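You operate a simulated robot arm through the tools that you are given. There is no shell and no other tool.

You run a simulated robot arm. Do the job below in one go: nothing can be reset, and whatever is moved stays where it is left.

Task
Fold the reflector down, wipe its dust off, stand it up again.
Fine: use the blue pad and put it back; the folding reflector ends upright with the orange photo-eye's lamp green. Keep hands off a running belt and off the goods that it moves. Drop, pinch and damage nothing, leave nothing switched on. Where these are worked on the way, their far stop is far enough and under half their travel is too little: folding reflector. What is to be rubbed or washed off counts as gone when no trace of it is left.

Only the result counts: the job must be done as asked and must still hold three seconds after the hand-in. Knocking over, shifting, dropping, spilling or breaking anything else fails it. Flat cloth is picked up by pressing the open fingertips on it (5 to 10 N) and closing them slowly along it; thin cloth reads only 2 to 8 mm in the jaws.

Robot
A 7-joint arm with a two-finger parallel gripper, fixed in place. Base frame: the origin is at the foot of the arm, x ahead of it, y to its left, z up. Units: m, rad, N and s.
Its first joint turns from -2.601 to 2.601 rad. Payload 3.43 kg.
The tool frame sits at the grasp point between the pads (the TCP): z along the fingers, y along the line on which they close. The tips reach 0.03 m beyond it. The gripper opens to 0.094 m. The fingers are 0.028 m wide and 0.01 m thick; the gripper's body (0.05 by 0.096 m) begins 0.055 m behind the TCP.
Orientation is that of the tool frame in the base frame, as a unit quaternion [w, x, y, z]. With the fingers straight down and closing along the base's y, the tool's x points along the base's -x, its y along +y and its z along -z.

Tools
- The arm moves only by the tool jog_arm. Its argument "commands" is a list of rows, each an object of numbers (a shift or turn left out is 0, a gripper value left out holds the last): "dx", "dy", "dz": the shift along the tool's x, y, z in m; "rx", "ry", "rz": the turn, a rotation vector about the tool's x, y, z in rad; "jaw": the gripper command, from -1 (fully open) to 1 (shut), values between in proportion. In form: [{"dx": .., "dy": .., "dz": .., "rx": .., "ry": .., "rz": .., "jaw": ..}, ...]. A call has 1 to 20 rows; each row is the pose to reach, as a shift and turn from the pose commanded when the call began, along the tool's axes at that moment. Rows are played at 5 a second. More than 0.05 m and 0.15 rad between two rows, or a gripper value outside its range, and nothing of the call is played. A pose out of reach is approached as far as the arm can. The call stops where the force on the tool passes 70 N (or 10 N more than at its start, if that is more) or the arm is blocked; 0.2 s more then pass. Each finger travels about 0.045 m/s and halts on what it meets, pressing with about 38 N; the grip force reading is that of the motor and also rises with nothing between the fingers. The clock runs only during rows and for 0.2 s after the last one: add rows that repeat a pose to give the fingers time. The reply holds the time, the measured pose of the TCP, the force on the tool along the base axes, the opening and the grip force, in the units named above and with some noise, with the torque about the TCP (base axes, N m) and any sound that the robot's microphone picked up.
- Cameras (640 x 400 px; columns grow to the right, rows downward): "scene" is fixed at [0.0517, -0.5001, 1.6308]; the picture's right is [0.32, -0.95, 0.00], its down [-0.56, -0.19, -0.80] and it looks along [0.76, 0.26, -0.59] (base axes); focal length 350 px, centre (320, 200). "wrist" rides on the gripper at [0.076, 0.014, -0.102] in the tool frame; the picture's right is [-0.18, 0.98, 0.00], its down [-0.75, -0.14, -0.64] and it looks along [-0.63, -0.12, 0.77] (tool axes); focal length 243 px, centre (320, 200). There is no depth. A picture from a camera that has moved, and an enlarged one, comes with that camera's place and axes in the base frame and with its lens.
- get_image(camera): a new picture of that camera. The clock stands still meanwhile.
- zoom(camera, box): a new picture of the part [left, top, right, bottom] of that camera's present view, enlarged. The clock stands still meanwhile.
- finish_job(): hands the job in; it is judged then, once.

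Places have to be worked out from the pictures, the camera data and where the tool is seen. Open the gripper and draw the arm clear of the work before you hand the job in, unless the task says otherwise.

The tools are called after "Request:" as name(argument=value, ...) on one line, values as JSON. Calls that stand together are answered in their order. jog_arm: Moves the arm, as the interface text tells. Its arguments: {"type":"object","properties":{"commands":{"type":"array"}},"required":["commands"]} The other tools are called the same way: get_image (camera) takes a picture; zoom (camera, box) takes an enlarged picture of a part of a camera's view; finish_job () hands the job in.

At the start:

```text
t: 0.0
tcp_pos: [0.9754, 0.158, 1.1753]
tool_rot: [0.001, 0.0, 1.0, -0.001]
wrist_force: [-0.4, 0.0, 0.3]
ft_torque: [-0.03, 0.01, 0.02]
opening: 0.094
finger_force: 0.0
```

scene: 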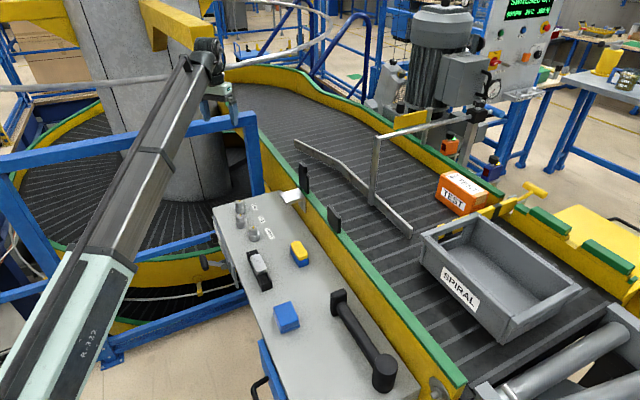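
wrist: 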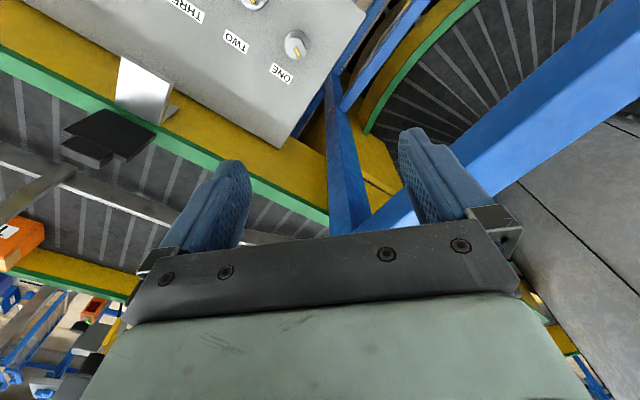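

I start by looking closer at the work area: the table with knobs, the blue pad, the reflector and the photo-eye.

Request:
zoom(camera="scene", box=[200, 160, 420, 300])

Request:
zoom(camera="scene", box=[360, 80, 560, 220])

Request:
zoom(camera="scene", box=[380, 0, 560, 110])

Request:
zoom(camera="scene", box=[220, 260, 440, 400])

```text
2.86 times, centred on (310, 230) of scene
camera zoom: at [0.0517, -0.5001, 1.6308], right [0.32, -0.95, 0.0], down [-0.56, -0.19, -0.8], along [0.76, 0.26, -0.59], focal length 1001 px, centre (349, 114)
```

zoom: 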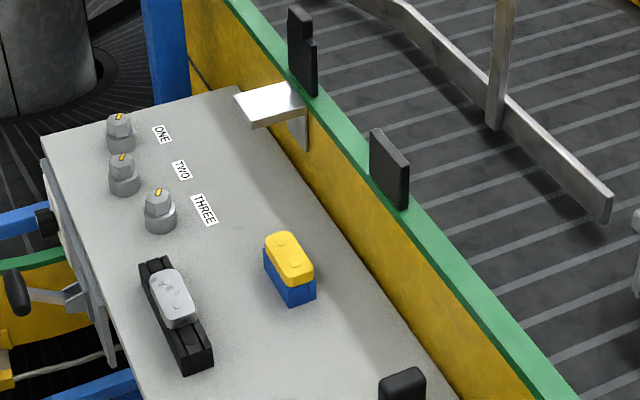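

```text
2.86 times, centred on (460, 150) of scene
camera zoom: at [0.0517, -0.5001, 1.6308], right [0.32, -0.95, 0.0], down [-0.56, -0.19, -0.8], along [0.76, 0.26, -0.59], focal length 1001 px, centre (-80, 343)
```

zoom: 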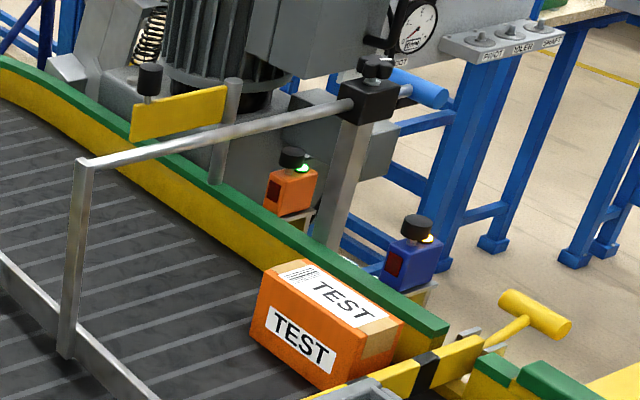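

```text
3.56 times, centred on (470, 55) of scene
camera zoom: at [0.0517, -0.5001, 1.6308], right [0.32, -0.95, 0.0], down [-0.56, -0.19, -0.8], along [0.76, 0.26, -0.59], focal length 1245 px, centre (-213, 716)
```

zoom: 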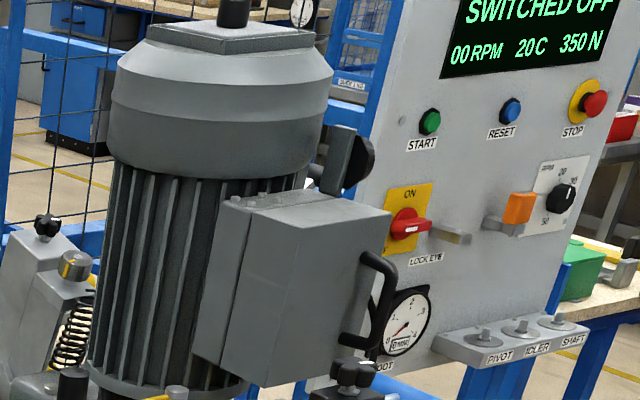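

```text
2.86 times, centred on (330, 330) of scene
camera zoom: at [0.0517, -0.5001, 1.6308], right [0.32, -0.95, 0.0], down [-0.56, -0.19, -0.8], along [0.76, 0.26, -0.59], focal length 1001 px, centre (291, -171)
```

zoom: 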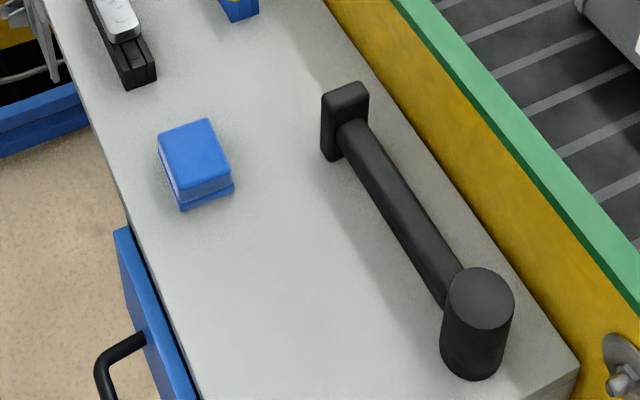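

The belt shows "SWITCHED OFF, 00 RPM". The two black panels on the near rail look like reflectors; I take tighter enlargements of them, the eyes and the pads.

Request:
zoom(camera="scene", box=[270, 150, 350, 250])

Request:
zoom(camera="scene", box=[425, 120, 525, 200])

Request:
zoom(camera="scene", box=[230, 230, 320, 340])

Request:
zoom(camera="wrist", box=[0, 40, 240, 200])

Request:
zoom(camera="scene", box=[450, 0, 600, 100])

```text
4.00 times, centred on (310, 200) of scene
camera zoom: at [0.0517, -0.5001, 1.6308], right [0.32, -0.95, 0.0], down [-0.56, -0.19, -0.8], along [0.76, 0.26, -0.59], focal length 1401 px, centre (360, 200)
```

zoom: 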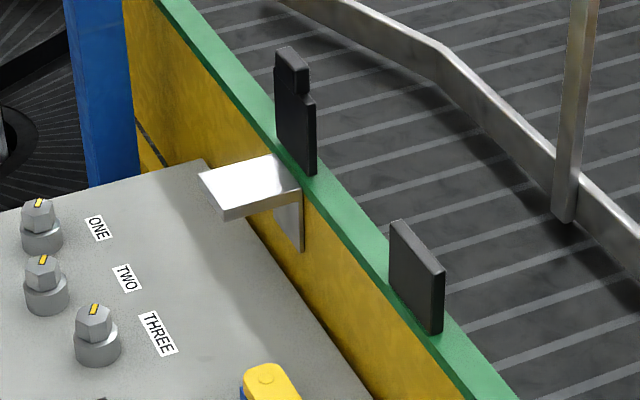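

```text
5.00 times, centred on (475, 160) of scene
camera zoom: at [0.0517, -0.5001, 1.6308], right [0.32, -0.95, 0.0], down [-0.56, -0.19, -0.8], along [0.76, 0.26, -0.59], focal length 1751 px, centre (-455, 400)
```

zoom: 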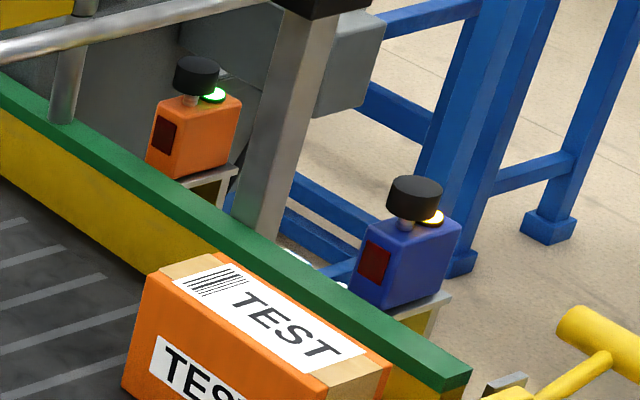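

```text
3.64 times, centred on (275, 285) of scene
camera zoom: at [0.0517, -0.5001, 1.6308], right [0.32, -0.95, 0.0], down [-0.56, -0.19, -0.8], along [0.76, 0.26, -0.59], focal length 1274 px, centre (484, -109)
```

zoom: 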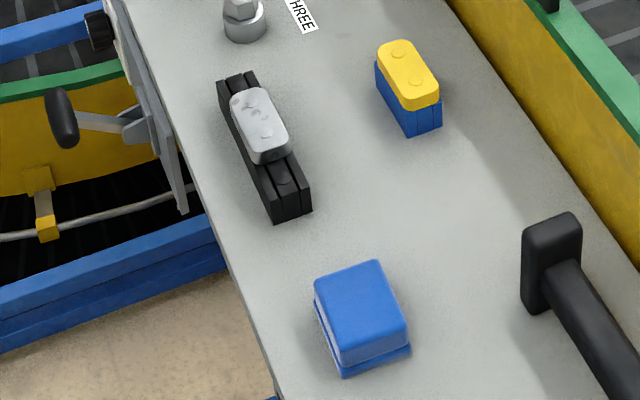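

```text
2.50 times, centred on (120, 120) of wrist
camera zoom: at [0.8991, 0.1716, 1.278], right [0.18, 0.98, 0.0], down [0.75, -0.14, 0.64], along [0.63, -0.12, -0.77], focal length 606 px, centre (820, 400)
```

zoom: 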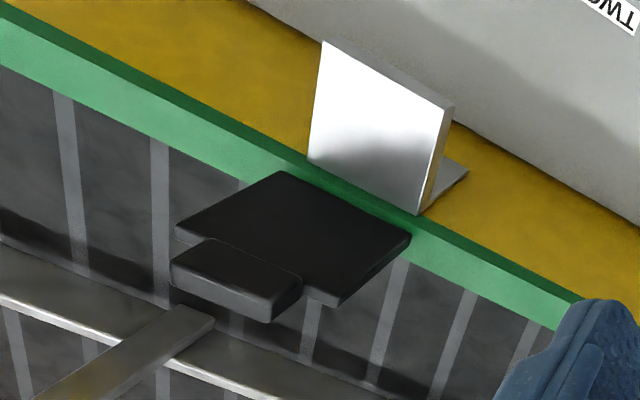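

```text
4.00 times, centred on (525, 50) of scene
camera zoom: at [0.0517, -0.5001, 1.6308], right [0.32, -0.95, 0.0], down [-0.56, -0.19, -0.8], along [0.76, 0.26, -0.59], focal length 1401 px, centre (-500, 800)
```

zoom: 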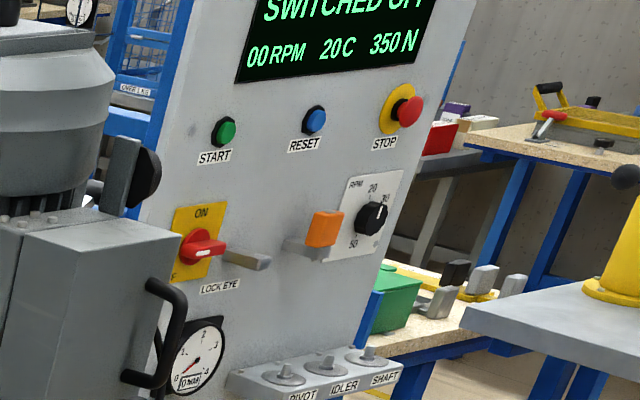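

The left panel (A, with the tab on top and the bright bracket behind it on the table side) looks like the folding reflector, roughly at (0.98, -0.12, 0.97); it faces the orange eye, whose lamp is green. I move the arm back toward the base to view the reflector and table with the wrist camera.

Request:
jog_arm(commands=[{"dx": 0.022, "dy": -0.026, "dz": 0.0}, {"dx": 0.045, "dy": -0.052, "dz": 0.0}, {"dx": 0.067, "dy": -0.078, "dz": 0.0}, {"dx": 0.09, "dy": -0.104, "dz": 0.0}, {"dx": 0.112, "dy": -0.13, "dz": 0.0}, {"dx": 0.135, "dy": -0.156, "dz": 0.0}, {"dx": 0.157, "dy": -0.182, "dz": 0.0}, {"dx": 0.18, "dy": -0.208, "dz": 0.0}, {"dx": 0.202, "dy": -0.234, "dz": 0.0}, {"dx": 0.225, "dy": -0.258, "dz": 0.0}, {"dx": 0.225, "dy": -0.258, "dz": 0.0}])

Request:
get_image(camera="wrist")

Request:
get_image(camera="scene")

```text
t: 1.4
tcp_pos: [0.8519, 0.011, 1.1755]
tool_rot: [0.008, 0.004, 1.0, 0.002]
wrist_force: [7.0, -4.0, -12.2]
ft_torque: [0.41, -0.14, 0.3]
opening: 0.0941
finger_force: 0.1
stopped in row 6: the force on the tool passed its limit at 80 N (the readings are from after the stop); the commanded pose is now the measured one
```

```text
taken
camera wrist: at [0.7735, 0.0256, 1.277], right [0.19, 0.98, 0.0], down [0.74, -0.15, 0.65], along [0.64, -0.12, -0.76], focal length 243 px, centre (320, 200)
```

wrist: 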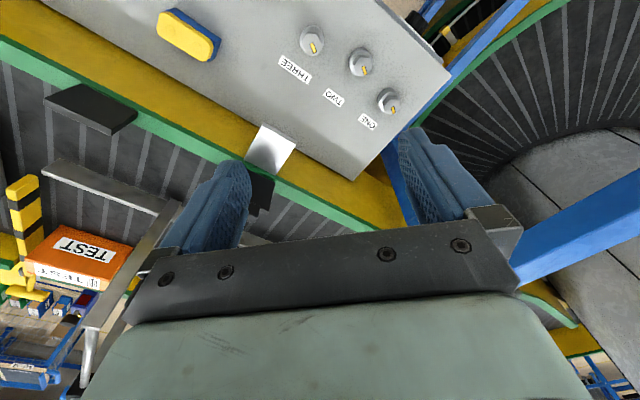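

```text
taken
```

scene: 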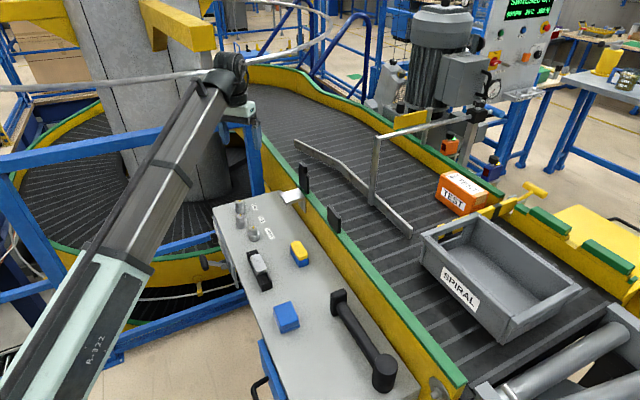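

The move stopped early with a force of 80 N, though little force remains now. I zoom in around the gripper to see whether it touches the blue frame or something else.

Request:
zoom(camera="scene", box=[180, 40, 300, 220])

Request:
zoom(camera="wrist", box=[300, 80, 640, 290])

Request:
zoom(camera="wrist", box=[20, 60, 300, 240])

```text
2.22 times, centred on (240, 130) of scene
camera zoom: at [0.0517, -0.5001, 1.6308], right [0.32, -0.95, 0.0], down [-0.56, -0.19, -0.8], along [0.76, 0.26, -0.59], focal length 778 px, centre (498, 356)
```

zoom: 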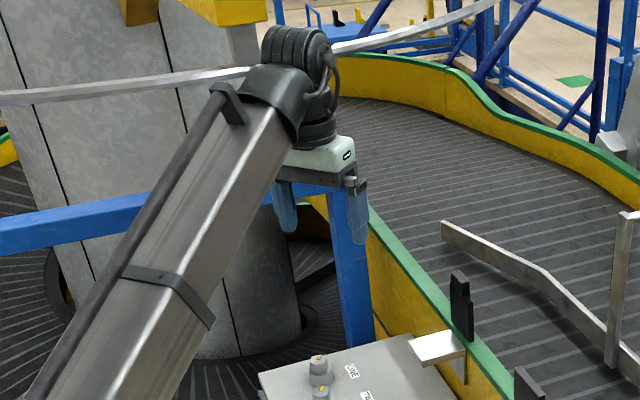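

```text
1.88 times, centred on (470, 185) of wrist
camera zoom: at [0.7735, 0.0256, 1.277], right [0.19, 0.98, 0.0], down [0.74, -0.15, 0.65], along [0.64, -0.12, -0.76], focal length 457 px, centre (38, 228)
```

zoom: 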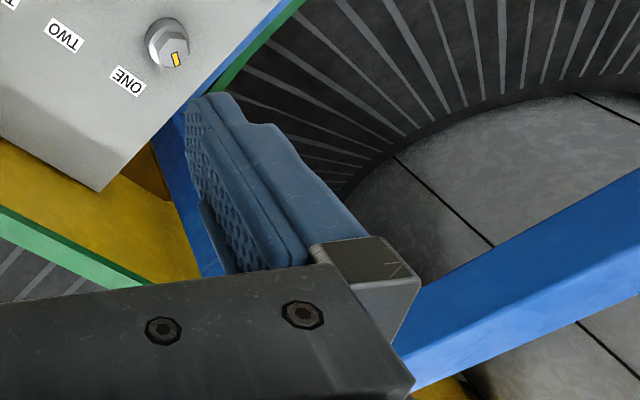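

```text
2.22 times, centred on (160, 150) of wrist
camera zoom: at [0.7735, 0.0256, 1.277], right [0.19, 0.98, 0.0], down [0.74, -0.15, 0.65], along [0.64, -0.12, -0.76], focal length 539 px, centre (676, 311)
```

zoom: 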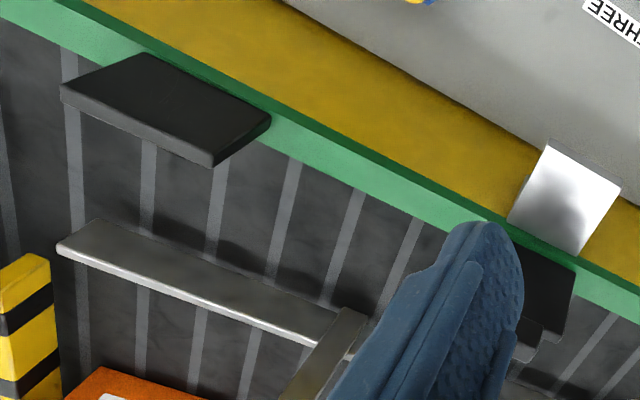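

Nothing visibly touches the gripper; the blue post works out at about x = 1.2, well away. I hold still for a few rows to see whether the force was real contact or only the motion's inertia.

Request:
jog_arm(commands=[{"dx": 0.0}, {"dx": 0.0}, {"dx": 0.0}])

```text
t: 2.2
tcp_pos: [0.8511, 0.0111, 1.1745]
tool_rot: [0.008, 0.004, 1.0, 0.001]
wrist_force: [12.1, -2.8, -22.5]
ft_torque: [0.37, -0.59, 0.22]
opening: 0.094
finger_force: 0.0
```

A steady force of about 22 N pushes the tool down and outward, with the forearm rising steeply right beside the hand. I think the hand or camera touches the arm's own forearm at this height and radius. I back outward first.

Request:
jog_arm(commands=[{"dx": -0.02, "dy": 0.01}, {"dx": -0.04, "dy": 0.02}, {"dx": -0.06, "dy": 0.02}, {"dx": -0.08, "dy": 0.02}, {"dx": -0.08, "dy": 0.02}, {"dx": -0.08, "dy": 0.02}])

Request:
get_image(camera="wrist")

Request:
zoom(camera="scene", box=[180, 40, 300, 220])

```text
t: 3.6
tcp_pos: [0.9308, 0.0298, 1.1765]
tool_rot: [0.006, 0.003, 1.0, 0.001]
wrist_force: [-0.1, 0.5, -0.8]
ft_torque: [0.0, -0.02, 0.01]
opening: 0.0942
finger_force: 0.1
```

```text
taken
camera wrist: at [0.8533, 0.0447, 1.2777], right [0.19, 0.98, 0.0], down [0.74, -0.15, 0.65], along [0.64, -0.12, -0.76], focal length 243 px, centre (320, 200)
```

wrist: 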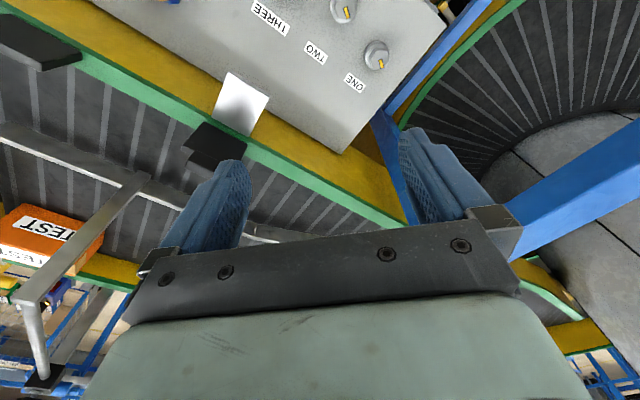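

```text
2.22 times, centred on (240, 130) of scene
camera zoom: at [0.0517, -0.5001, 1.6308], right [0.32, -0.95, 0.0], down [-0.56, -0.19, -0.8], along [0.76, 0.26, -0.59], focal length 778 px, centre (498, 356)
```

zoom: 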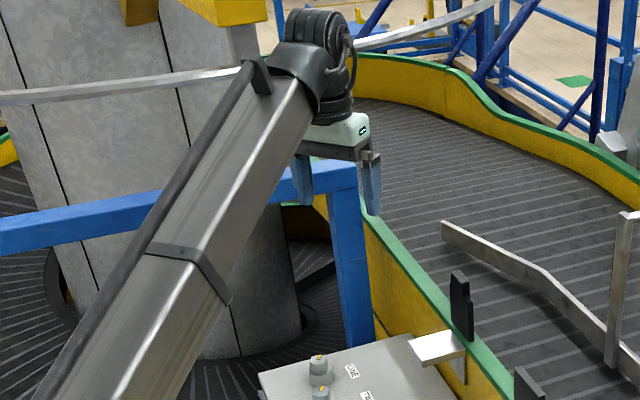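

The arm is free again, confirming self-contact further in. I now swing to y ≈ -0.08 and descend to about z = 1.08 for a close look at the reflector.

Request:
jog_arm(commands=[{"dx": 0.0, "dy": -0.02, "dz": 0.015}, {"dx": 0.0, "dy": -0.04, "dz": 0.03}, {"dx": 0.0, "dy": -0.06, "dz": 0.05}, {"dx": 0.0, "dy": -0.08, "dz": 0.07}, {"dx": 0.003, "dy": -0.1, "dz": 0.09}, {"dx": 0.005, "dy": -0.11, "dz": 0.1}, {"dx": 0.005, "dy": -0.11, "dz": 0.1}, {"dx": 0.005, "dy": -0.11, "dz": 0.1}])

Request:
get_image(camera="wrist")

Request:
get_image(camera="scene")

```text
t: 5.4
tcp_pos: [0.9268, -0.0806, 1.0747]
tool_rot: [0.005, 0.004, 1.0, 0.001]
wrist_force: [-0.5, 0.8, -0.6]
ft_torque: [0.04, -0.02, 0.01]
opening: 0.0941
finger_force: 0.1
```

```text
taken
camera wrist: at [0.8498, -0.066, 1.1765], right [0.19, 0.98, 0.0], down [0.74, -0.15, 0.65], along [0.64, -0.12, -0.76], focal length 243 px, centre (320, 200)
```

wrist: 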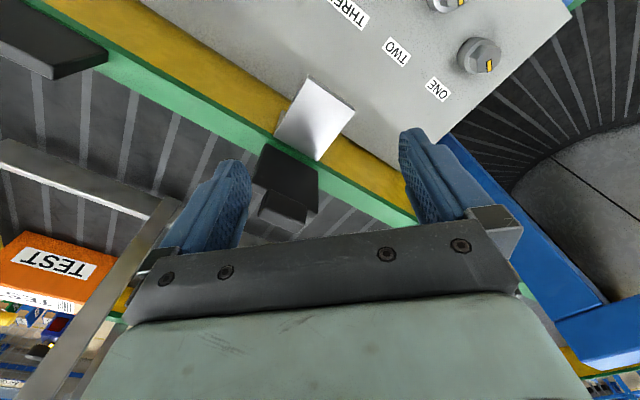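

```text
taken
```

scene: 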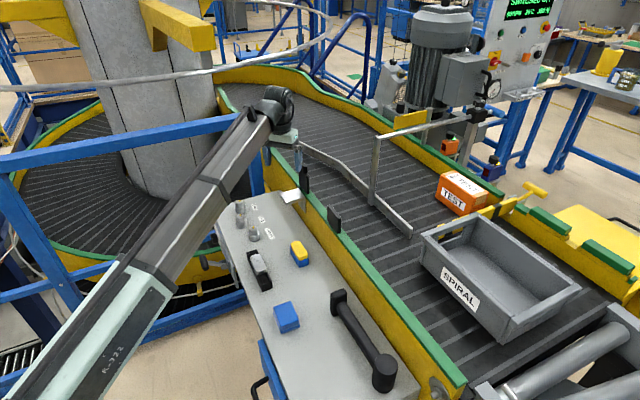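

Request:
zoom(camera="wrist", box=[200, 60, 440, 240])

Request:
zoom(camera="scene", box=[260, 140, 350, 240])

```text
2.22 times, centred on (320, 150) of wrist
camera zoom: at [0.8498, -0.066, 1.1765], right [0.19, 0.98, 0.0], down [0.74, -0.15, 0.65], along [0.64, -0.12, -0.76], focal length 539 px, centre (320, 311)
```

zoom: 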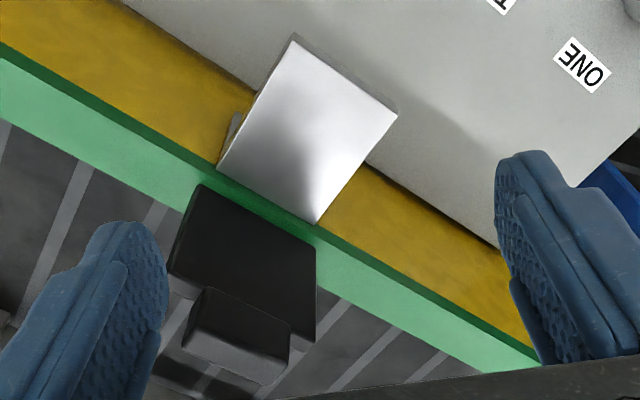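

```text
4.00 times, centred on (305, 190) of scene
camera zoom: at [0.0517, -0.5001, 1.6308], right [0.32, -0.95, 0.0], down [-0.56, -0.19, -0.8], along [0.76, 0.26, -0.59], focal length 1401 px, centre (380, 240)
```

zoom: 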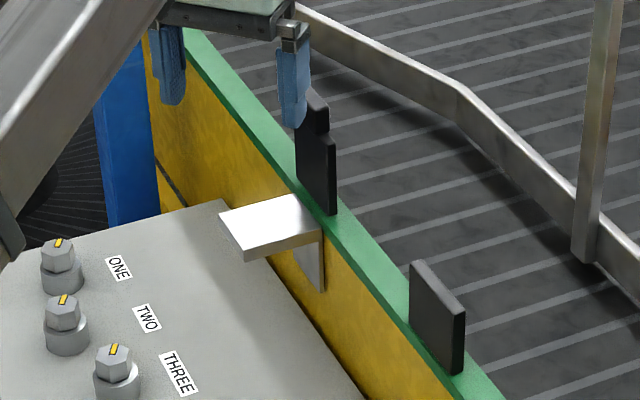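

The reflector's hinge line runs from about (1.004, -0.096) to (0.965, -0.145) at z ≈ 0.935, its tab tops out near z ≈ 1.02, and the bright plate behind it at z ≈ 0.94 looks like its rest. I lift slightly and turn the hand about 0.67 rad so its axes line up with the rail, and shut the jaws.

Request:
jog_arm(commands=[{"dz": -0.02, "rz": 0.0, "jaw": 1}, {"dz": -0.04, "rz": 0.1, "jaw": 1}, {"dz": -0.045, "rz": 0.2, "jaw": 1}, {"dz": -0.045, "rz": 0.3, "jaw": 1}, {"dz": -0.045, "rz": 0.4, "jaw": 1}, {"dz": -0.045, "rz": 0.5, "jaw": 1}, {"dz": -0.045, "rz": 0.6, "jaw": 1}, {"dz": -0.045, "rz": 0.67, "jaw": 1}, {"dz": -0.045, "rz": 0.67, "jaw": 1}, {"dz": -0.045, "rz": 0.67, "jaw": 1}])

Request:
get_image(camera="wrist")

```text
t: 7.6
tcp_pos: [0.925, -0.0802, 1.1208]
tool_rot: [0.006, 0.333, 0.943, 0.003]
wrist_force: [-0.2, -0.6, -0.7]
ft_torque: [-0.03, 0.01, 0.01]
opening: 0.0002
finger_force: 33.1
```

```text
taken
camera wrist: at [0.8735, -0.0212, 1.2232], right [0.76, 0.65, 0.01], down [0.49, -0.58, 0.65], along [0.43, -0.49, -0.76], focal length 243 px, centre (320, 200)
```

wrist: 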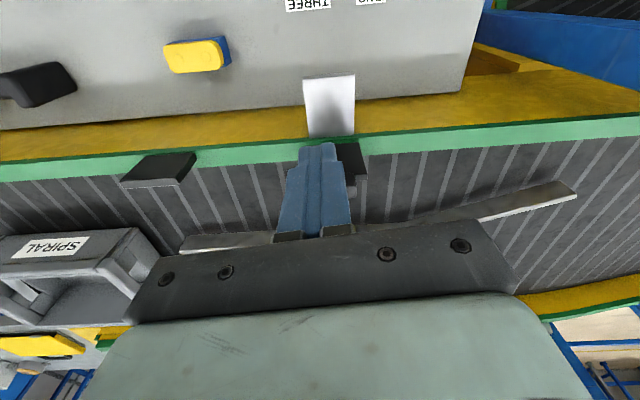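

The hand is now aligned with the rail, about 7 cm on the table side of the panel. I tilt the fingers outward by 0.35 rad so that they can reach over to the belt side.

Request:
jog_arm(commands=[{"ry": -0.09, "jaw": 1}, {"ry": -0.18, "jaw": 1}, {"ry": -0.27, "jaw": 1}, {"ry": -0.35, "jaw": 1}, {"ry": -0.35, "jaw": 1}, {"ry": -0.35, "jaw": 1}])

Request:
get_image(camera="wrist")

```text
t: 9.0
tcp_pos: [0.9263, -0.0786, 1.1209]
tool_rot: [0.17, 0.327, 0.928, -0.055]
wrist_force: [-0.9, 0.6, 0.5]
ft_torque: [-0.02, 0.02, -0.02]
opening: 0.0
finger_force: 32.9
```

```text
taken
camera wrist: at [0.8505, -0.0015, 1.1903], right [0.75, 0.66, 0.07], down [0.28, -0.42, 0.86], along [0.6, -0.63, -0.5], focal length 243 px, centre (320, 200)
```

wrist: 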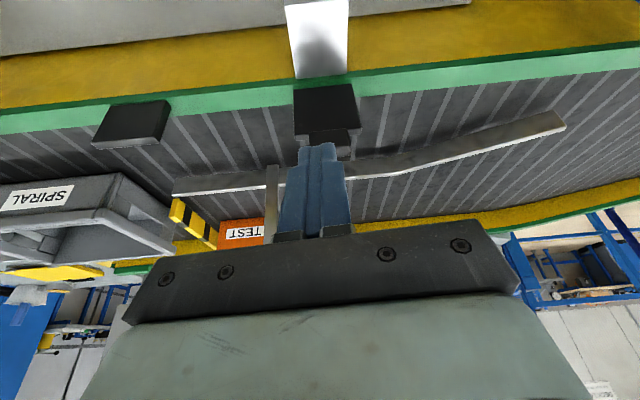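

Good view: panel from v = 85 to 130 and a thicker tab on top. I zoom to see how thick the tab and panel are before reaching over.

Request:
zoom(camera="wrist", box=[240, 60, 400, 180])

Request:
zoom(camera="scene", box=[250, 120, 370, 220])

```text
3.33 times, centred on (320, 120) of wrist
camera zoom: at [0.8505, -0.0015, 1.1903], right [0.75, 0.66, 0.07], down [0.28, -0.42, 0.86], along [0.6, -0.63, -0.5], focal length 809 px, centre (320, 467)
```

zoom: 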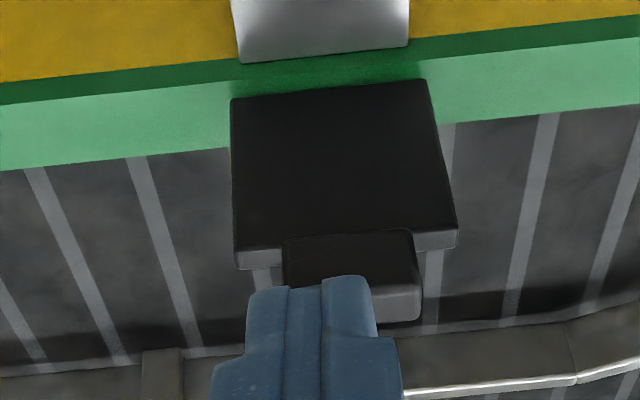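

```text
4.00 times, centred on (310, 170) of scene
camera zoom: at [0.0517, -0.5001, 1.6308], right [0.32, -0.95, 0.0], down [-0.56, -0.19, -0.8], along [0.76, 0.26, -0.59], focal length 1401 px, centre (360, 320)
```

zoom: 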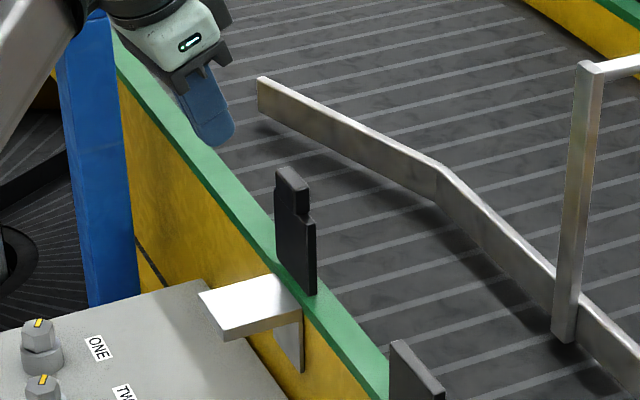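

The tab is a block rising from the back of the panel to about z = 1.03. I move the closed fingers over the top to the belt side at constant height (fingertip about 5 cm above the tab).

Request:
jog_arm(commands=[{"dx": -0.0235, "dz": 0.0086, "jaw": 1}, {"dx": -0.047, "dz": 0.0172, "jaw": 1}, {"dx": -0.0704, "dz": 0.0257, "jaw": 1}, {"dx": -0.0939, "dz": 0.0343, "jaw": 1}, {"dx": -0.1174, "dz": 0.0429, "jaw": 1}, {"dx": -0.1174, "dz": 0.0429, "jaw": 1}, {"dx": -0.1174, "dz": 0.0429, "jaw": 1}])

Request:
zoom(camera="scene", box=[250, 100, 390, 220])

Request:
get_image(camera="wrist")

```text
t: 10.6
tcp_pos: [1.0221, -0.158, 1.1214]
tool_rot: [0.169, 0.327, 0.928, -0.055]
wrist_force: [-0.2, 0.6, -0.4]
ft_torque: [0.03, 0.01, 0.0]
opening: 0.0001
finger_force: 32.5
```

```text
3.33 times, centred on (320, 160) of scene
camera zoom: at [0.0517, -0.5001, 1.6308], right [0.32, -0.95, 0.0], down [-0.56, -0.19, -0.8], along [0.76, 0.26, -0.59], focal length 1167 px, centre (320, 333)
```

zoom: 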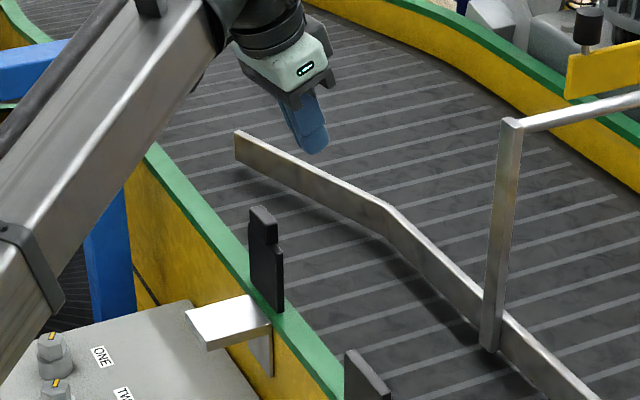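

```text
taken
camera wrist: at [0.9484, -0.0808, 1.1908], right [0.75, 0.66, 0.07], down [0.28, -0.42, 0.86], along [0.6, -0.63, -0.5], focal length 243 px, centre (320, 200)
```

wrist: 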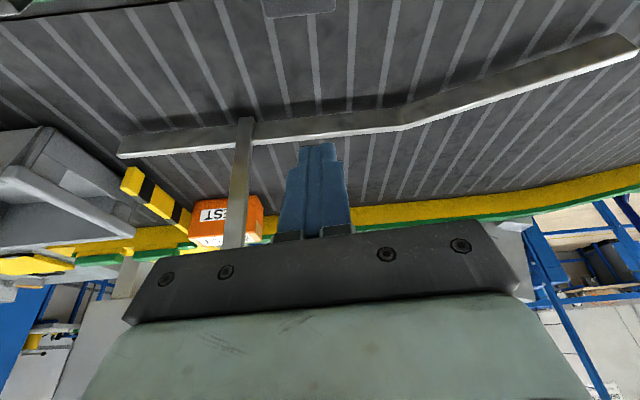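

The arm reaches there easily, with the fingertip about 5 cm on the belt side of the panel and nothing nearby. I lower straight down about 9 cm so the tip sits roughly 3 cm below the tab's top.

Request:
jog_arm(commands=[{"dx": 0.0077, "dz": 0.0211, "jaw": 1}, {"dx": 0.0154, "dz": 0.0422, "jaw": 1}, {"dx": 0.0232, "dz": 0.0634, "jaw": 1}, {"dx": 0.0309, "dz": 0.0845, "jaw": 1}, {"dx": 0.0309, "dz": 0.0845, "jaw": 1}, {"dx": 0.0309, "dz": 0.0845, "jaw": 1}])

Request:
zoom(camera="scene", box=[250, 100, 390, 220])

Request:
get_image(camera="wrist")

```text
t: 12.0
tcp_pos: [1.0251, -0.1582, 1.0306]
tool_rot: [0.17, 0.328, 0.928, -0.056]
wrist_force: [0.4, -0.5, 0.2]
ft_torque: [0.01, 0.0, -0.01]
opening: 0.0002
finger_force: 33.1
```

```text
3.33 times, centred on (320, 160) of scene
camera zoom: at [0.0517, -0.5001, 1.6308], right [0.32, -0.95, 0.0], down [-0.56, -0.19, -0.8], along [0.76, 0.26, -0.59], focal length 1167 px, centre (320, 333)
```

zoom: 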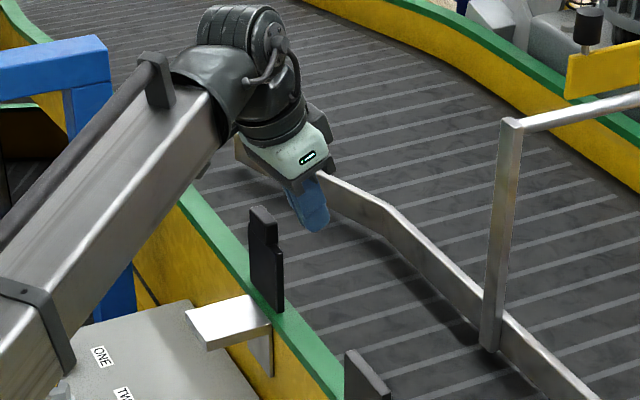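

```text
taken
camera wrist: at [0.9507, -0.0812, 1.101], right [0.75, 0.66, 0.07], down [0.28, -0.42, 0.86], along [0.6, -0.63, -0.5], focal length 243 px, centre (320, 200)
```

wrist: 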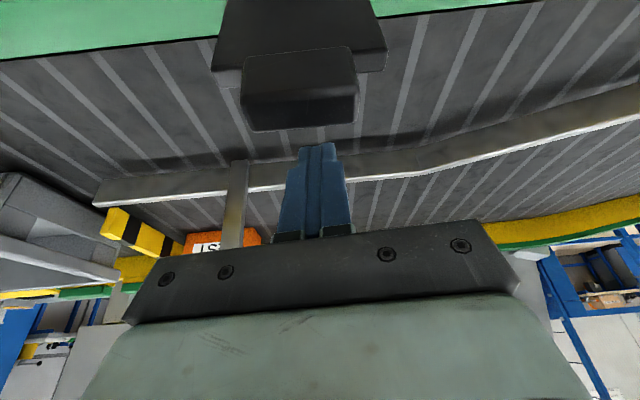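

The tip is on the belt side, aligned with the tab. I now draw the fingers slowly toward the table side, watching for contact force.

Request:
jog_arm(commands=[{"dx": 0.0056, "dz": -0.0021, "jaw": 1}, {"dx": 0.0113, "dz": -0.0041, "jaw": 1}, {"dx": 0.0169, "dz": -0.0062, "jaw": 1}, {"dx": 0.0225, "dz": -0.0082, "jaw": 1}, {"dx": 0.0282, "dz": -0.0103, "jaw": 1}, {"dx": 0.0338, "dz": -0.0123, "jaw": 1}, {"dx": 0.0338, "dz": -0.0123, "jaw": 1}])

Request:
zoom(camera="scene", box=[250, 100, 390, 220])

Request:
get_image(camera="wrist")

```text
t: 13.6
tcp_pos: [0.9974, -0.1339, 1.0305]
tool_rot: [0.17, 0.327, 0.928, -0.055]
wrist_force: [-0.6, -0.5, 0.2]
ft_torque: [0.03, -0.01, 0.0]
opening: 0.0
finger_force: 33.1
```

```text
3.33 times, centred on (320, 160) of scene
camera zoom: at [0.0517, -0.5001, 1.6308], right [0.32, -0.95, 0.0], down [-0.56, -0.19, -0.8], along [0.76, 0.26, -0.59], focal length 1167 px, centre (320, 333)
```

zoom: 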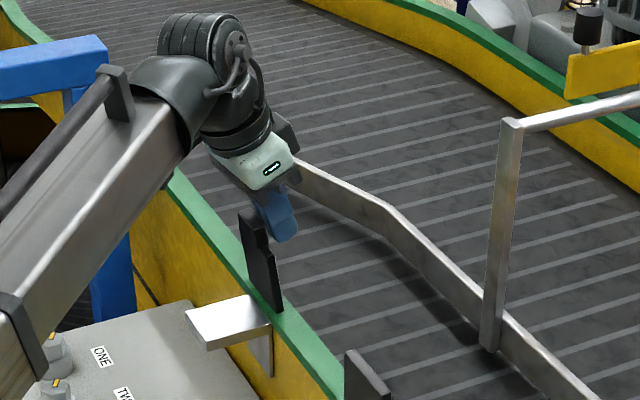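

```text
taken
camera wrist: at [0.9211, -0.0568, 1.1009], right [0.75, 0.66, 0.07], down [0.28, -0.42, 0.86], along [0.6, -0.63, -0.5], focal length 243 px, centre (320, 200)
```

wrist: 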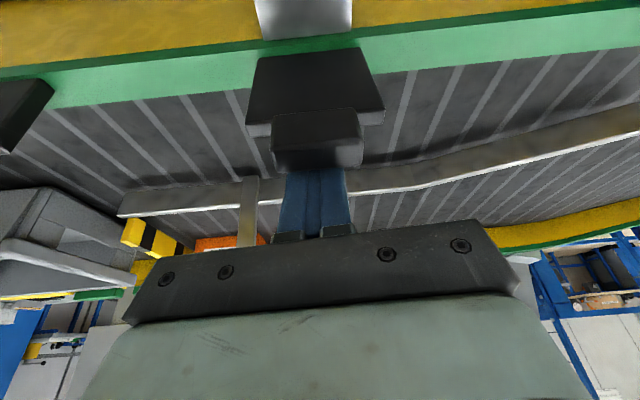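

The panel is already leaning toward the table with almost no force, so the hinge is light. I follow its arc further, back and then down, to about 60 degrees.

Request:
jog_arm(commands=[{"dx": 0.0094, "dz": -0.0034, "jaw": 1}, {"dx": 0.0188, "dz": -0.0069, "jaw": 1}, {"dx": 0.0282, "dz": -0.0103, "jaw": 1}, {"dx": 0.0376, "dz": -0.0137, "jaw": 1}, {"dx": 0.0456, "dz": -0.0167, "jaw": 1}, {"dx": 0.0535, "dz": -0.0196, "jaw": 1}, {"dx": 0.0656, "dz": -0.0155, "jaw": 1}, {"dx": 0.0774, "dz": -0.0097, "jaw": 1}, {"dx": 0.0774, "dz": -0.0097, "jaw": 1}])

Request:
zoom(camera="scene", box=[230, 100, 370, 220])

Request:
get_image(camera="wrist")

```text
t: 15.6
tcp_pos: [0.9358, -0.0878, 1.0137]
tool_rot: [0.169, 0.328, 0.928, -0.055]
wrist_force: [1.1, -0.9, -0.3]
ft_torque: [-0.04, -0.01, 0.0]
opening: 0.0003
finger_force: 32.9
```

```text
3.33 times, centred on (300, 160) of scene
camera zoom: at [0.0517, -0.5001, 1.6308], right [0.32, -0.95, 0.0], down [-0.56, -0.19, -0.8], along [0.76, 0.26, -0.59], focal length 1167 px, centre (387, 333)
```

zoom: 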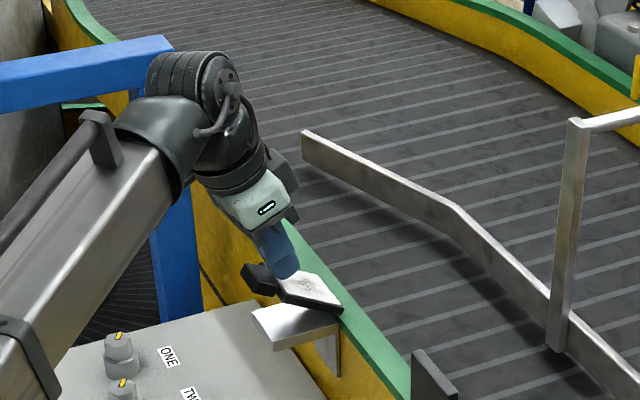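

```text
taken
camera wrist: at [0.8611, -0.0097, 1.0834], right [0.75, 0.66, 0.07], down [0.28, -0.42, 0.86], along [0.6, -0.63, -0.5], focal length 243 px, centre (320, 200)
```

wrist: 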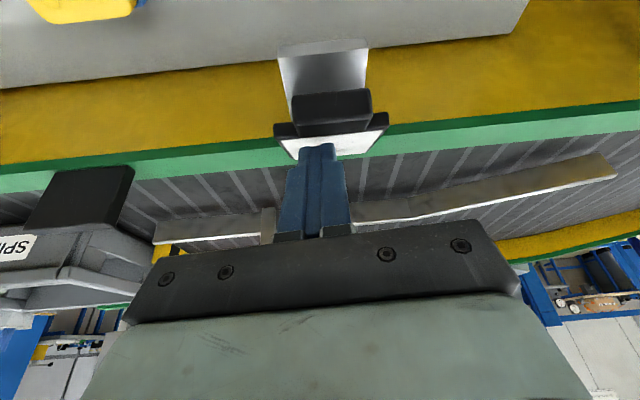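

The reflector is about 60 degrees down, showing its white dusty face. I continue the arc downward gently until it lies on its rest.

Request:
jog_arm(commands=[{"dx": 0.0039, "dz": 0.0034, "jaw": 1}, {"dx": 0.0078, "dz": 0.0068, "jaw": 1}, {"dx": 0.0112, "dz": 0.0103, "jaw": 1}, {"dx": 0.0147, "dz": 0.0138, "jaw": 1}, {"dx": 0.0177, "dz": 0.0176, "jaw": 1}, {"dx": 0.0206, "dz": 0.0213, "jaw": 1}, {"dx": 0.0206, "dz": 0.0213, "jaw": 1}])

Request:
zoom(camera="scene", box=[230, 120, 350, 220])

Request:
zoom(camera="wrist", box=[220, 60, 420, 210])

```text
t: 17.2
tcp_pos: [0.9294, -0.0812, 0.986]
tool_rot: [0.17, 0.328, 0.928, -0.055]
wrist_force: [1.0, 0.3, -1.0]
ft_torque: [0.02, -0.01, 0.01]
opening: 0.0
finger_force: 32.9
```

```text
4.00 times, centred on (290, 170) of scene
camera zoom: at [0.0517, -0.5001, 1.6308], right [0.32, -0.95, 0.0], down [-0.56, -0.19, -0.8], along [0.76, 0.26, -0.59], focal length 1401 px, centre (440, 320)
```

zoom: 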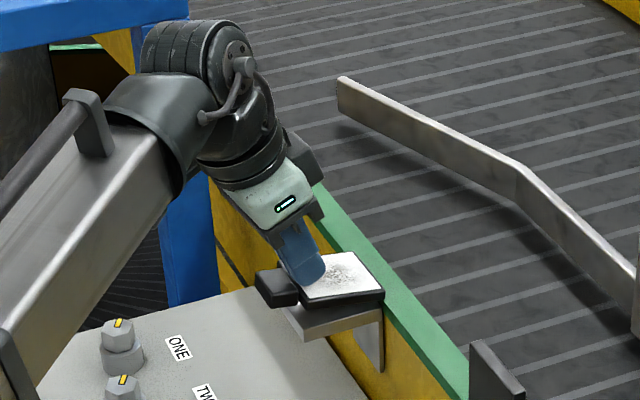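

```text
2.67 times, centred on (320, 135) of wrist
camera zoom: at [0.8533, -0.0023, 1.0563], right [0.75, 0.66, 0.07], down [0.28, -0.42, 0.86], along [0.6, -0.63, -0.5], focal length 647 px, centre (320, 373)
```

zoom: 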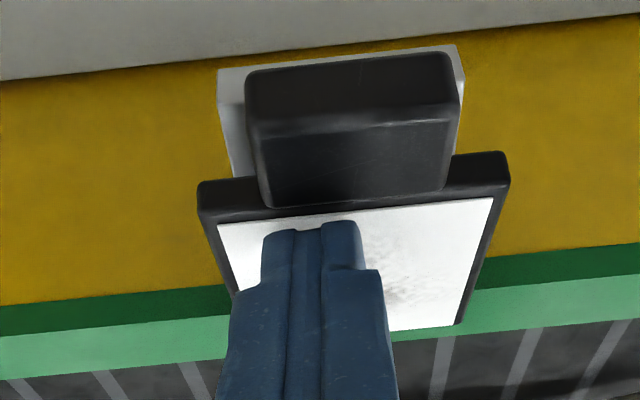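

It is nearly flat now. I press a few millimetres further, in small steps, until it bears on its stop.

Request:
jog_arm(commands=[{"dx": 0.0016, "dz": 0.0021, "jaw": 1}, {"dx": 0.0031, "dz": 0.0042, "jaw": 1}, {"dx": 0.0047, "dz": 0.0063, "jaw": 1}, {"dx": 0.0062, "dz": 0.0084, "jaw": 1}, {"dx": 0.0062, "dz": 0.0084, "jaw": 1}])

Request:
zoom(camera="scene", box=[250, 150, 330, 220])

Request:
zoom(camera="wrist", box=[220, 60, 420, 210])

```text
t: 18.4
tcp_pos: [0.9263, -0.0795, 0.977]
tool_rot: [0.17, 0.328, 0.928, -0.056]
wrist_force: [1.7, -1.5, -0.2]
ft_torque: [-0.07, -0.06, 0.01]
opening: 0.0
finger_force: 32.7
```

```text
5.71 times, centred on (290, 185) of scene
camera zoom: at [0.0517, -0.5001, 1.6308], right [0.32, -0.95, 0.0], down [-0.56, -0.19, -0.8], along [0.76, 0.26, -0.59], focal length 2001 px, centre (491, 286)
```

zoom: 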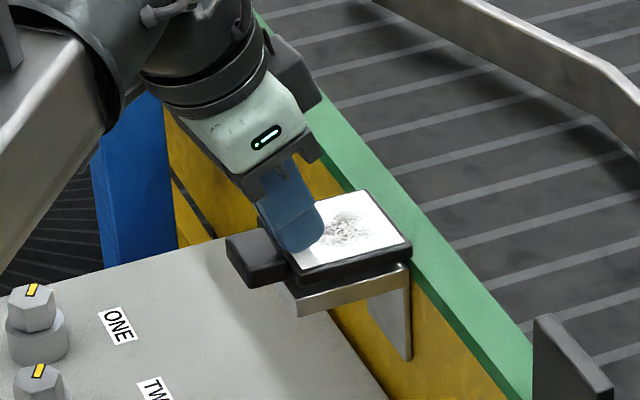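

```text
2.67 times, centred on (320, 135) of wrist
camera zoom: at [0.8505, -0.0006, 1.0464], right [0.75, 0.66, 0.07], down [0.28, -0.42, 0.86], along [0.6, -0.63, -0.5], focal length 647 px, centre (320, 373)
```

zoom: 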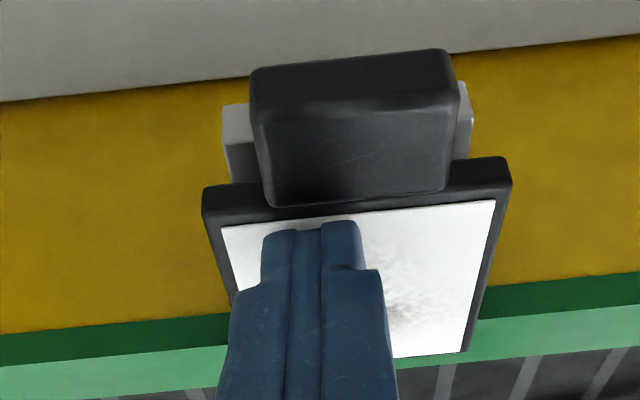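

Still only 1–2 N, and a small gap to the plate may remain. I go down another few millimetres watching the force.

Request:
jog_arm(commands=[{"dx": 0.001, "dz": 0.0018, "jaw": 1}, {"dx": 0.002, "dz": 0.0037, "jaw": 1}, {"dx": 0.0028, "dz": 0.0055, "jaw": 1}, {"dx": 0.0028, "dz": 0.0055, "jaw": 1}])

Request:
zoom(camera="scene", box=[250, 150, 330, 220])

```text
t: 19.4
tcp_pos: [0.925, -0.0779, 0.9739]
tool_rot: [0.173, 0.328, 0.927, -0.055]
wrist_force: [7.3, -5.5, 44.6]
ft_torque: [-0.12, -0.13, -0.1]
opening: 0.0001
finger_force: 33.9
```

```text
5.71 times, centred on (290, 185) of scene
camera zoom: at [0.0517, -0.5001, 1.6308], right [0.32, -0.95, 0.0], down [-0.56, -0.19, -0.8], along [0.76, 0.26, -0.59], focal length 2001 px, centre (491, 286)
```

zoom: 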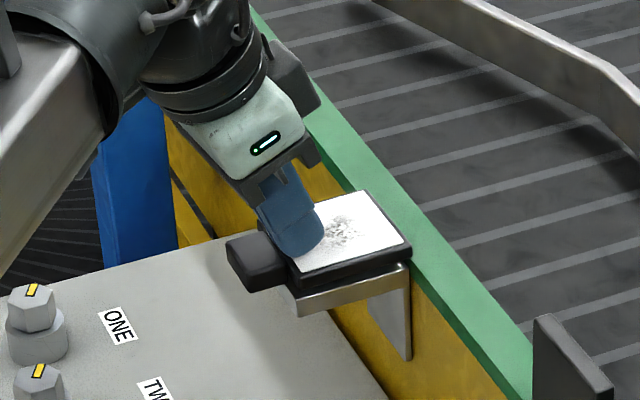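

Now 45 N up: the reflector is on its stop, with its face at about z ≈ 0.942. I lift straight up and check that it stays down.

Request:
jog_arm(commands=[{"dx": -0.0034, "dz": -0.0094, "jaw": 1}, {"dx": -0.0069, "dz": -0.0188, "jaw": 1}, {"dx": -0.0137, "dz": -0.0376, "jaw": 1}, {"dx": -0.0206, "dz": -0.0563, "jaw": 1}, {"dx": -0.0274, "dz": -0.0751, "jaw": 1}, {"dx": -0.0377, "dz": -0.1033, "jaw": 0.5}, {"dx": -0.0377, "dz": -0.1033, "jaw": 0}])

Request:
get_image(camera="scene")

Request:
get_image(camera="wrist")

Request:
zoom(camera="scene", box=[425, 120, 525, 200])

```text
t: 21.0
tcp_pos: [0.9239, -0.0777, 1.0802]
tool_rot: [0.169, 0.328, 0.928, -0.055]
wrist_force: [0.2, -0.5, -0.3]
ft_torque: [0.0, 0.01, -0.01]
opening: 0.047
finger_force: 0.1
```

```text
taken
```

scene: 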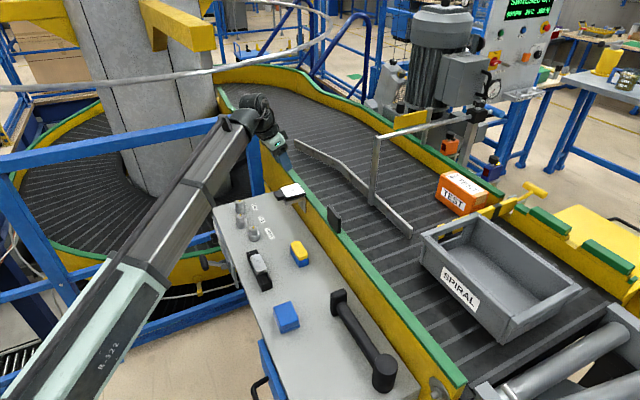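

```text
taken
camera wrist: at [0.8487, -0.0004, 1.1502], right [0.75, 0.66, 0.07], down [0.28, -0.42, 0.86], along [0.6, -0.63, -0.5], focal length 243 px, centre (320, 200)
```

wrist: 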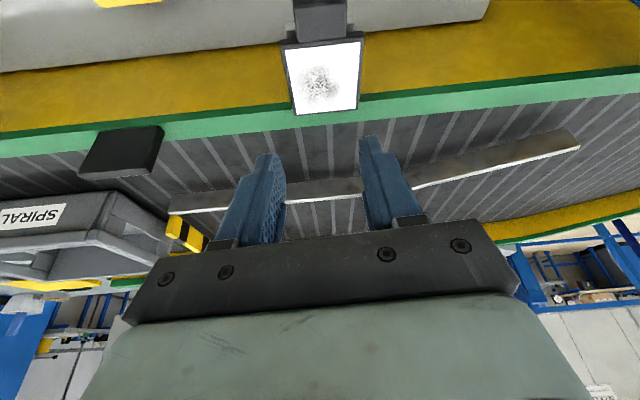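

```text
5.00 times, centred on (475, 160) of scene
camera zoom: at [0.0517, -0.5001, 1.6308], right [0.32, -0.95, 0.0], down [-0.56, -0.19, -0.8], along [0.76, 0.26, -0.59], focal length 1751 px, centre (-455, 400)
```

zoom: 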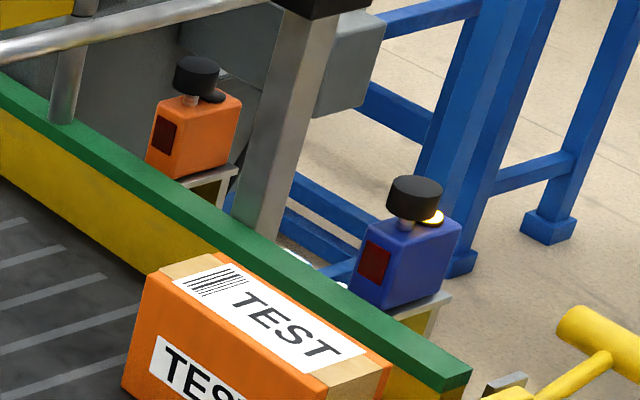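

The reflector stays down with a dark dust patch on its white face, and the orange lamp is now dark as expected. I zoom in to fix the dust patch's position.

Request:
zoom(camera="wrist", box=[240, 0, 400, 130])

Request:
zoom(camera="scene", box=[260, 165, 330, 225])

```text
3.08 times, centred on (320, 65) of wrist
camera zoom: at [0.8487, -0.0004, 1.1502], right [0.75, 0.66, 0.07], down [0.28, -0.42, 0.86], along [0.6, -0.63, -0.5], focal length 746 px, centre (320, 615)
```

zoom: 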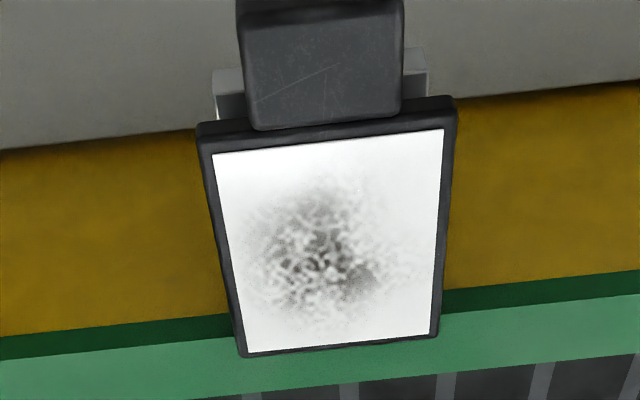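

```text
6.67 times, centred on (295, 195) of scene
camera zoom: at [0.0517, -0.5001, 1.6308], right [0.32, -0.95, 0.0], down [-0.56, -0.19, -0.8], along [0.76, 0.26, -0.59], focal length 2335 px, centre (487, 233)
```

zoom: 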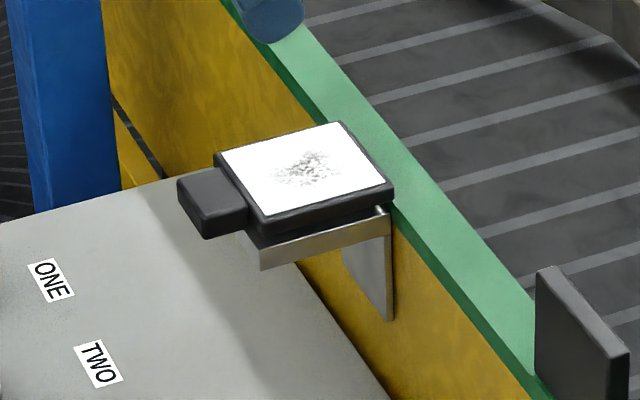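

The white face works out at about 62 x 66 mm, centred at (0.956, -0.094, 0.944), with edges at 45 degrees to the base axes. I bring the hand upright again before going for the pad.

Request:
jog_arm(commands=[{"ry": 0.1, "jaw": -1}, {"ry": 0.2, "jaw": -1}, {"ry": 0.3, "jaw": -1}, {"ry": 0.35, "jaw": -1}, {"ry": 0.35, "jaw": -1}])

Request:
zoom(camera="scene", box=[260, 280, 320, 350])

```text
t: 22.2
tcp_pos: [0.9233, -0.0782, 1.0813]
tool_rot: [0.004, 0.333, 0.943, 0.004]
wrist_force: [0.1, -0.4, 0.4]
ft_torque: [-0.01, -0.02, -0.01]
opening: 0.094
finger_force: 0.1
```

```text
5.71 times, centred on (290, 315) of scene
camera zoom: at [0.0517, -0.5001, 1.6308], right [0.32, -0.95, 0.0], down [-0.56, -0.19, -0.8], along [0.76, 0.26, -0.59], focal length 2001 px, centre (491, -457)
```

zoom: 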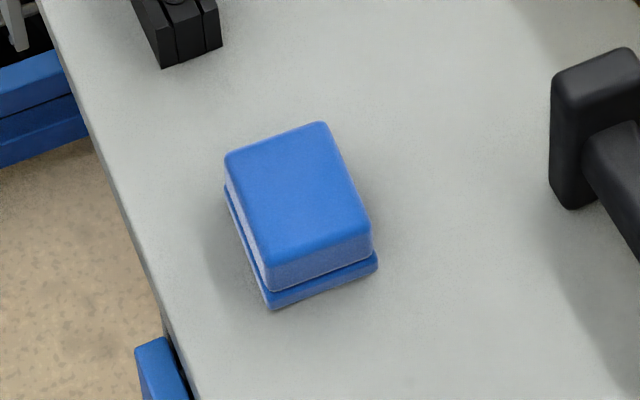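

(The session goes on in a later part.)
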